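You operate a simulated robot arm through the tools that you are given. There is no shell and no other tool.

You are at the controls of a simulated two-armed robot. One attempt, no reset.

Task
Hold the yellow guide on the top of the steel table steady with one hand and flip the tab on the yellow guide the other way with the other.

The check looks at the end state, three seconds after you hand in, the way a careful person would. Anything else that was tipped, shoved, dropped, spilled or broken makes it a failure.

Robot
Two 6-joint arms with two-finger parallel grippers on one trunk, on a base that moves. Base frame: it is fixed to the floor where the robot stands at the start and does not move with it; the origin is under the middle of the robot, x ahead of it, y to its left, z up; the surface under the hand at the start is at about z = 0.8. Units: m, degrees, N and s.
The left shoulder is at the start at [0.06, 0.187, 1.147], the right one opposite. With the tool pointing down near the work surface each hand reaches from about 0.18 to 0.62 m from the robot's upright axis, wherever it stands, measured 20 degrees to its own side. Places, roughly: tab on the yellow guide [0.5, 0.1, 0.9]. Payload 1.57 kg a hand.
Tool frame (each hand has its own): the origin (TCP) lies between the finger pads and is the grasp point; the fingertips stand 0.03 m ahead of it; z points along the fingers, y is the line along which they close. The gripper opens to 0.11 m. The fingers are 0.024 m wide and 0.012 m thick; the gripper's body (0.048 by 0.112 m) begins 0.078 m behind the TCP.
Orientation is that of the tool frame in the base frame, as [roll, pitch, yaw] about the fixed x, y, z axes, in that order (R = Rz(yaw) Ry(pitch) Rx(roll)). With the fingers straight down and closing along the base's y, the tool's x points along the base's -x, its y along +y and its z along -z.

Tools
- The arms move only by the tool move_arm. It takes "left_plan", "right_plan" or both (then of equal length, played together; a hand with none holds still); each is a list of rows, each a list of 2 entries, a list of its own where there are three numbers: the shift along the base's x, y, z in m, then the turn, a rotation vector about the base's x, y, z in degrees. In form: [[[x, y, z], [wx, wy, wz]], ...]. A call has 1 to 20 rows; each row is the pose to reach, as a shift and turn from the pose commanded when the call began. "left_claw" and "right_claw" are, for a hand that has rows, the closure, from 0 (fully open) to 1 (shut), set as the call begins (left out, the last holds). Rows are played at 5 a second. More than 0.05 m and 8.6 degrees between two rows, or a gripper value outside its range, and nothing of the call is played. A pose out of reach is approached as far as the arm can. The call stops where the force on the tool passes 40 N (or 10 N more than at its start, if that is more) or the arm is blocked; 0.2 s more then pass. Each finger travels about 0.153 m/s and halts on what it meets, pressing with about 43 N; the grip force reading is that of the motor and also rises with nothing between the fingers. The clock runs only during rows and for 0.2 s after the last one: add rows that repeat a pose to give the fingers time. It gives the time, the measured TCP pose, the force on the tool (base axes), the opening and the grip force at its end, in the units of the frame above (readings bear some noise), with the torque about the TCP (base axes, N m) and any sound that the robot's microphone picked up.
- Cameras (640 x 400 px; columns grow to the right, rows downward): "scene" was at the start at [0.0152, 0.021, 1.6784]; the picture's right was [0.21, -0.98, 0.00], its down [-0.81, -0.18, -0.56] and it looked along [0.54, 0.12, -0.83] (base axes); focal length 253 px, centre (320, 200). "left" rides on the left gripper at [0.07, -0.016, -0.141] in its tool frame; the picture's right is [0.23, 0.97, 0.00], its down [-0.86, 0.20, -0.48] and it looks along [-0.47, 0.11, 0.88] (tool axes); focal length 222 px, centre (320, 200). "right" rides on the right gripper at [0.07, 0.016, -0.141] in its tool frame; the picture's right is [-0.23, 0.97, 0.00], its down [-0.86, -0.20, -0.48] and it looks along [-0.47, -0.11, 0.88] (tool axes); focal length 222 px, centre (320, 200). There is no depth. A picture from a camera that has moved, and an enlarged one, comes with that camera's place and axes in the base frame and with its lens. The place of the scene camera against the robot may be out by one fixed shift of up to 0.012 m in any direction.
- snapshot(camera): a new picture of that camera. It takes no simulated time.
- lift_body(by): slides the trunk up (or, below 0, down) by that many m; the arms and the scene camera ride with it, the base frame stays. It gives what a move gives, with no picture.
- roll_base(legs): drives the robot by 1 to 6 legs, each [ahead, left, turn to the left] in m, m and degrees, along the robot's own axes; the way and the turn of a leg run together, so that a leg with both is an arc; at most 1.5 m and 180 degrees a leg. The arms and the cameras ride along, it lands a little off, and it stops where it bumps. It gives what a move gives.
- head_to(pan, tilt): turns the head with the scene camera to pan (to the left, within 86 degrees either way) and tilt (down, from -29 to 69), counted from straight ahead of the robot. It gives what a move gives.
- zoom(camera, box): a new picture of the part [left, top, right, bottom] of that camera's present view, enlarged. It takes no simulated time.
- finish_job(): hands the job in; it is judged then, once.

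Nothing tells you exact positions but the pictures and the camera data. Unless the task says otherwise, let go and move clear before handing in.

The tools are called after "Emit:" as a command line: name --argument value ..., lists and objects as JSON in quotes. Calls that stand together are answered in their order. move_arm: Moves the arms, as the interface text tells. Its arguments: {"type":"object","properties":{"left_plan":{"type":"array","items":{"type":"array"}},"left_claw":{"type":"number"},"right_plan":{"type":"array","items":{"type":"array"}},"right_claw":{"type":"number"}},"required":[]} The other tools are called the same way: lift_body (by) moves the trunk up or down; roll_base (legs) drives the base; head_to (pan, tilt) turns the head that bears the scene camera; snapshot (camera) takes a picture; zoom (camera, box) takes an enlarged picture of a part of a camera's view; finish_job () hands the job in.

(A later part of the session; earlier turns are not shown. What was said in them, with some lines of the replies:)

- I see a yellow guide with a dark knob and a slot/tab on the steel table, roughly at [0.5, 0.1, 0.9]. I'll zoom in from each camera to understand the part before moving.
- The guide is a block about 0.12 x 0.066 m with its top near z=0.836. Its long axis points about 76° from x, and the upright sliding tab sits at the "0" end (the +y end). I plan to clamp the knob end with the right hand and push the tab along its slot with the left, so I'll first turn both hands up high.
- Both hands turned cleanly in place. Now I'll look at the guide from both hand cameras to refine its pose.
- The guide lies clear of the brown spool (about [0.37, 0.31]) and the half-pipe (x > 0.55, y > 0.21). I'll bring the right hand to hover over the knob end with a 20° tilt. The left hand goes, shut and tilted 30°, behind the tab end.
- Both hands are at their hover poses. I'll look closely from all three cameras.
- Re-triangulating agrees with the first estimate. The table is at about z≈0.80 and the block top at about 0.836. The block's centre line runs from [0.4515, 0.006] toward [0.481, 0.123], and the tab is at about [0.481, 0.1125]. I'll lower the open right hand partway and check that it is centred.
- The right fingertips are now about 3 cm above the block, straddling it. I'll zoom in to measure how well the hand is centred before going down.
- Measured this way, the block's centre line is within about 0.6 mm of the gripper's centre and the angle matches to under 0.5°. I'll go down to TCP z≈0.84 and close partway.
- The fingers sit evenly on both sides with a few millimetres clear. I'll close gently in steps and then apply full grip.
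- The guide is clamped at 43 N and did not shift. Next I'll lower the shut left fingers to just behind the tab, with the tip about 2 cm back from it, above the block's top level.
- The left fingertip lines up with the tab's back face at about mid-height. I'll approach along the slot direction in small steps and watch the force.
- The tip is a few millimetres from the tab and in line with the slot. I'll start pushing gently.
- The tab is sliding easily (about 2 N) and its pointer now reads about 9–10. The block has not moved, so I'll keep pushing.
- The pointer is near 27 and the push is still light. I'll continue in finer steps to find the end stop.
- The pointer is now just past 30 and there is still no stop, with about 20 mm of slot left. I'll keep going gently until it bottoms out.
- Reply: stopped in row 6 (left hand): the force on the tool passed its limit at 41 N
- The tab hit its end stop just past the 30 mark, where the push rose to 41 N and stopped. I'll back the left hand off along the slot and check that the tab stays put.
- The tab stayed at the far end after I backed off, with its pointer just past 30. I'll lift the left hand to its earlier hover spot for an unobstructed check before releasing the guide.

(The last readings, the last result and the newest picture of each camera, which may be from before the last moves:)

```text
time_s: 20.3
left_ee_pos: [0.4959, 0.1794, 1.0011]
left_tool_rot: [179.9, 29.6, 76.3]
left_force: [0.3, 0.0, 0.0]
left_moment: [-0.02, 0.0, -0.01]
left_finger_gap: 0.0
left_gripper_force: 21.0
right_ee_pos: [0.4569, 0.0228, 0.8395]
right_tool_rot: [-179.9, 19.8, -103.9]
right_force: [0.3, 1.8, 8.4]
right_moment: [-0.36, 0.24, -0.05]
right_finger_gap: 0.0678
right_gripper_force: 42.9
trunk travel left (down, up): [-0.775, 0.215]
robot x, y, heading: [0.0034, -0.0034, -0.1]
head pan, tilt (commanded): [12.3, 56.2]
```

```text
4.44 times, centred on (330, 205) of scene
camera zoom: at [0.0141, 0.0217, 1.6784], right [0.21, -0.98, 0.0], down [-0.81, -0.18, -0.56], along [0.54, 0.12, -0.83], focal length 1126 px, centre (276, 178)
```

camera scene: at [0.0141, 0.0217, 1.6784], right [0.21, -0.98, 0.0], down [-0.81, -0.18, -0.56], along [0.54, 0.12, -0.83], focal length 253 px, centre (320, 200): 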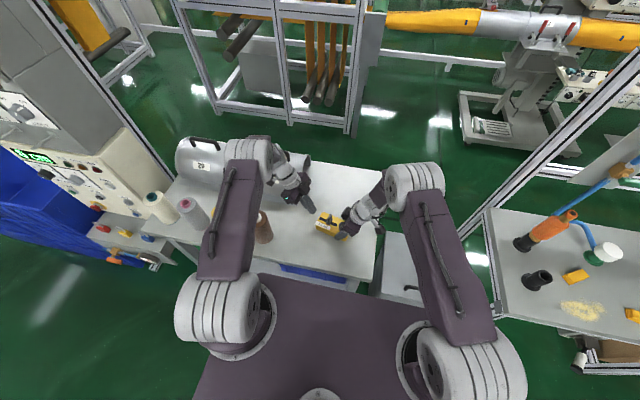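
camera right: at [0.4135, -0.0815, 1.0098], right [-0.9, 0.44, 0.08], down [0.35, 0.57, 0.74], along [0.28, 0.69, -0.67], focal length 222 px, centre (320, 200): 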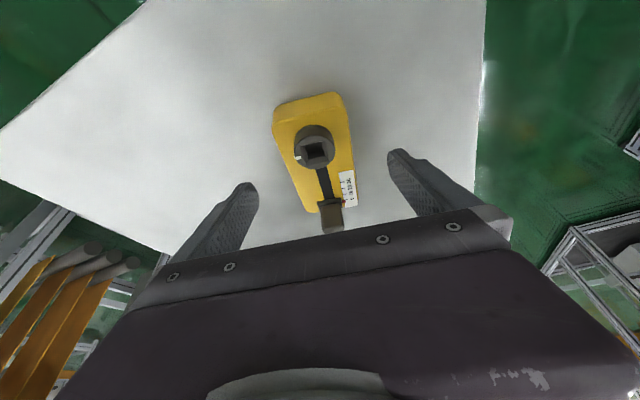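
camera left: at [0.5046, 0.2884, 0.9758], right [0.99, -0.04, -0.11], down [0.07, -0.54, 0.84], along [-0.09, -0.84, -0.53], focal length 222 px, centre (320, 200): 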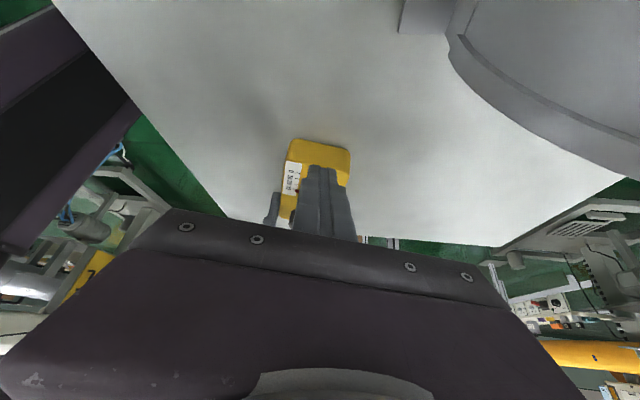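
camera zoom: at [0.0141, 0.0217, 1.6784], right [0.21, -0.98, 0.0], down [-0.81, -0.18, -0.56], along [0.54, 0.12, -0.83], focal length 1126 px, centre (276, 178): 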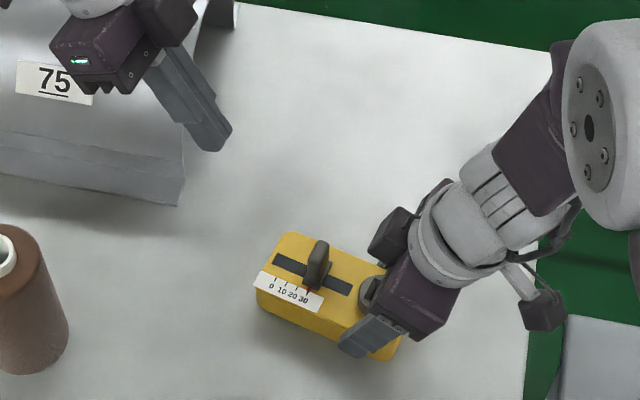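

The guide still sits flat within about 1 mm of where it started, and the pointer reads past 30 at the far stop. Now I'll release the guide gently with the right hand.

Emit:
move_arm --right_plan '[[[0, 0, 0], [0, 0, 0]], [[0, 0, 0], [0, 0, 0]]]' --right_claw 0.36

Emit:
move_arm --right_plan '[[[0, 0, 0], [0, 0, 0]], [[0, 0, 0], [0, 0, 0]], [[0, 0, 0], [0, 0, 0]]]' --right_claw 0

Emit:
zoom --camera "right" --box '[200, 70, 440, 260]'

Emit:
zoom --camera "left" --box '[250, 80, 390, 200]'

```text
time_s: 20.9
left_ee_pos: [0.4971, 0.18, 1.0]
left_tool_rot: [179.8, 29.7, 76.3]
left_force: [0.1, -0.5, -0.4]
left_moment: [0.0, -0.05, -0.01]
left_finger_gap: 0.0001
left_gripper_force: 21.8
right_ee_pos: [0.4576, 0.0226, 0.8412]
right_tool_rot: [-179.9, 19.7, -103.8]
right_force: [-0.4, -0.5, -0.5]
right_moment: [0.04, -0.03, 0.03]
right_finger_gap: 0.0702
right_gripper_force: 0.1
trunk travel left (down, up): [-0.775, 0.215]
robot x, y, heading: [0.0003, -0.0031, -0.0]
head pan, tilt (commanded): [12.3, 56.2]
```

```text
time_s: 21.7
left_ee_pos: [0.4969, 0.1788, 1.0013]
left_tool_rot: [179.8, 29.7, 76.3]
left_force: [-0.4, -0.1, -0.1]
left_moment: [-0.01, 0.03, 0.0]
left_finger_gap: 0.0003
left_gripper_force: 21.3
right_ee_pos: [0.4582, 0.0226, 0.8403]
right_tool_rot: [-179.9, 19.8, -103.8]
right_force: [0.0, -0.4, 0.1]
right_moment: [0.01, 0.01, -0.01]
right_finger_gap: 0.1101
right_gripper_force: 0.0
trunk travel left (down, up): [-0.775, 0.215]
robot x, y, heading: [-0.0026, -0.0009, -0.0]
head pan, tilt (commanded): [12.3, 56.2]
```

```text
2.11 times, centred on (320, 165) of right
camera zoom: at [0.4144, -0.0835, 0.9501], right [-0.89, 0.44, 0.08], down [0.35, 0.58, 0.74], along [0.28, 0.69, -0.67], focal length 468 px, centre (320, 274)
```

zoom: 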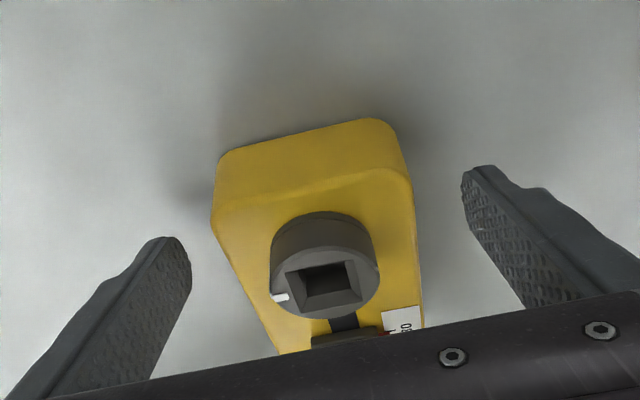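

```text
3.33 times, centred on (320, 140) of left
camera zoom: at [0.5119, 0.3106, 1.0896], right [0.99, -0.04, -0.11], down [0.07, -0.54, 0.84], along [-0.09, -0.84, -0.53], focal length 740 px, centre (320, 400)
```

zoom: 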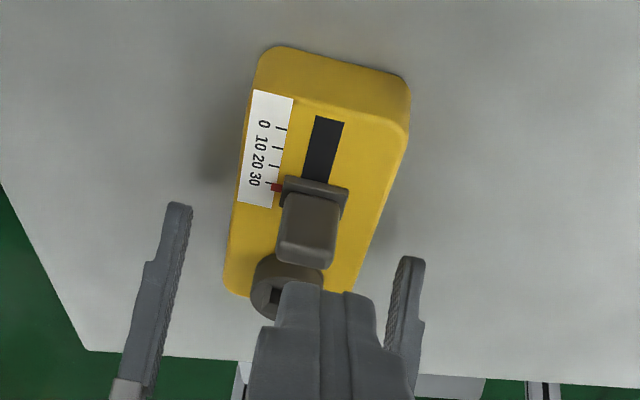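

The guide is released and has not shifted. I'll raise the right hand straight up and clear, then bring both hands away.

Emit:
move_arm --right_plan '[[[0, 0, 0.02], [0, 0, 0]], [[0, 0, 0.05], [0, 0, 0]], [[0, 0, 0.09], [0, 0, 0]], [[0, -0.01, 0.13], [0, 0, 0]], [[0, -0.04, 0.17], [0, 0, 0]], [[0, -0.08, 0.2], [0, 0, 0]], [[0, -0.1, 0.22], [0, 0, 0]], [[0, -0.1, 0.22], [0, 0, 0]]]' --left_plan '[[[0, 0, 0.01], [0, 0, 0]], [[0, 0.005, 0.02], [0, 0, 0]], [[0, 0.01, 0.04], [0, 0, 0]], [[0, 0.02, 0.06], [0, 0, 0]], [[-0.01, 0.03, 0.08], [0, 0, 0]], [[-0.02, 0.05, 0.1], [0, 0, 0]], [[-0.03, 0.06, 0.12], [0, 0, 0]], [[-0.03, 0.06, 0.12], [0, 0, 0]]]'

Emit:
snapshot --camera "scene"

Emit:
zoom --camera "scene" --box '[290, 190, 380, 250]'

Emit:
snapshot --camera "right"

Emit:
snapshot --camera "left"

```text
time_s: 23.5
left_ee_pos: [0.4675, 0.2399, 1.1216]
left_tool_rot: [179.7, 29.7, 76.3]
left_force: [0.5, -0.4, 0.4]
left_moment: [0.03, -0.01, -0.01]
left_finger_gap: 0.0
left_gripper_force: 20.8
right_ee_pos: [0.4561, -0.0775, 1.0608]
right_tool_rot: [179.9, 19.9, -103.8]
right_force: [0.0, 0.3, 0.2]
right_moment: [0.0, 0.02, -0.01]
right_finger_gap: 0.1101
right_gripper_force: 0.0
trunk travel left (down, up): [-0.775, 0.215]
robot x, y, heading: [0.0003, 0.0001, -0.0]
head pan, tilt (commanded): [12.3, 56.2]
```

```text
taken
camera scene: at [0.0159, 0.0212, 1.6784], right [0.21, -0.98, 0.0], down [-0.81, -0.18, -0.56], along [0.54, 0.12, -0.83], focal length 253 px, centre (320, 200)
```

scene: 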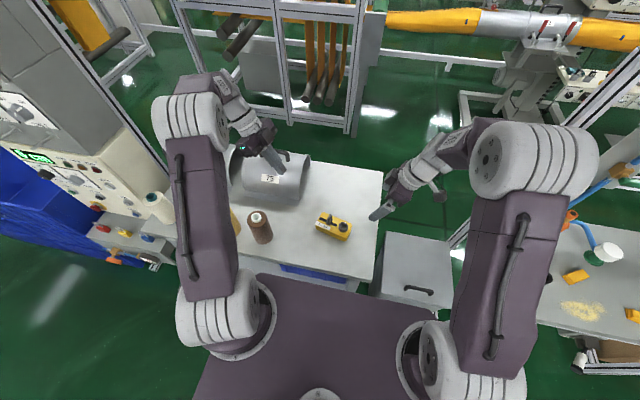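

```text
6.67 times, centred on (335, 220) of scene
camera zoom: at [0.0159, 0.0212, 1.6784], right [0.21, -0.98, 0.0], down [-0.81, -0.18, -0.56], along [0.54, 0.12, -0.83], focal length 1689 px, centre (220, 67)
```

zoom: 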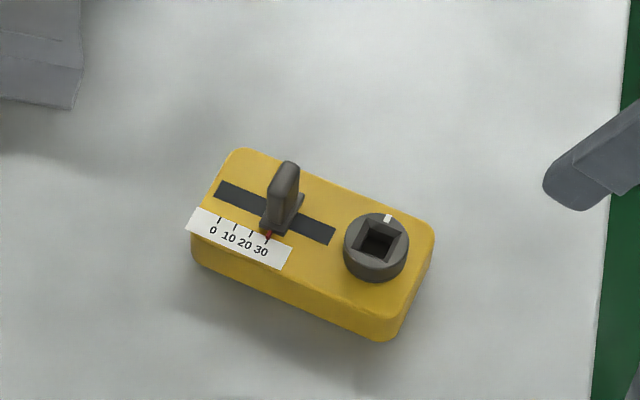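

```text
taken
camera right: at [0.4139, -0.1834, 1.1704], right [-0.89, 0.44, 0.08], down [0.35, 0.58, 0.74], along [0.28, 0.69, -0.67], focal length 222 px, centre (320, 200)
```

right: 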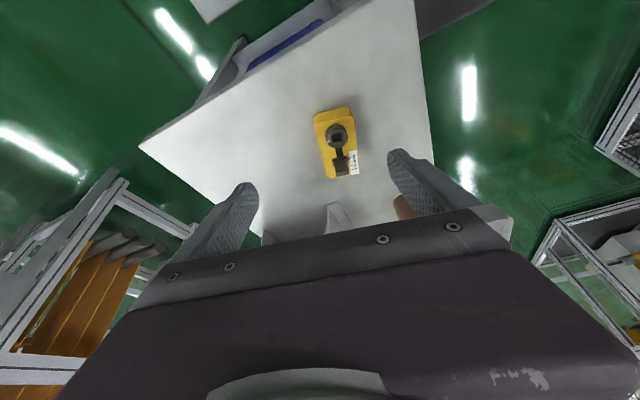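

```text
taken
camera left: at [0.4831, 0.372, 1.2097], right [0.99, -0.04, -0.11], down [0.07, -0.54, 0.84], along [-0.09, -0.84, -0.53], focal length 222 px, centre (320, 200)
```

left: 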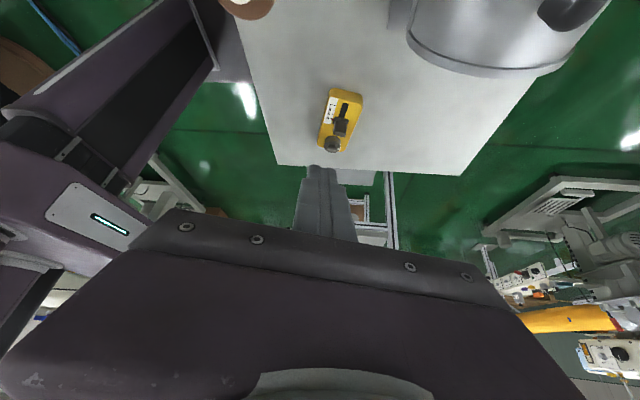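

The tab now rests at the far end of its travel, with the pointer just past 30. The guide is flat and within about 1–2 mm of its original place, nothing else was disturbed, and both hands are clear. I'm handing in.

Emit:
finish_job

```text
The job is handed in.
```

The tab on the yellow guide now sits at the opposite end of its travel, and I've handed the job in. The right hand held the guide steady while the left hand slid the tab from 0 until it hit its stop, just past the 30 mark. The tab stayed there after I backed off.

- **Guide:** it is flat on the table, within about 1–2 mm of where it started. The push reached 41 N at the stop, which is probably what shifted it.
- **Stop position:** about 20 mm of slot is still visible beyond the tab. It would not go further under that force, so I took the stop as the end of its travel.
- **Surroundings:** the final pictures show nothing else moved. I let go of the guide and moved both hands clear before handing in.
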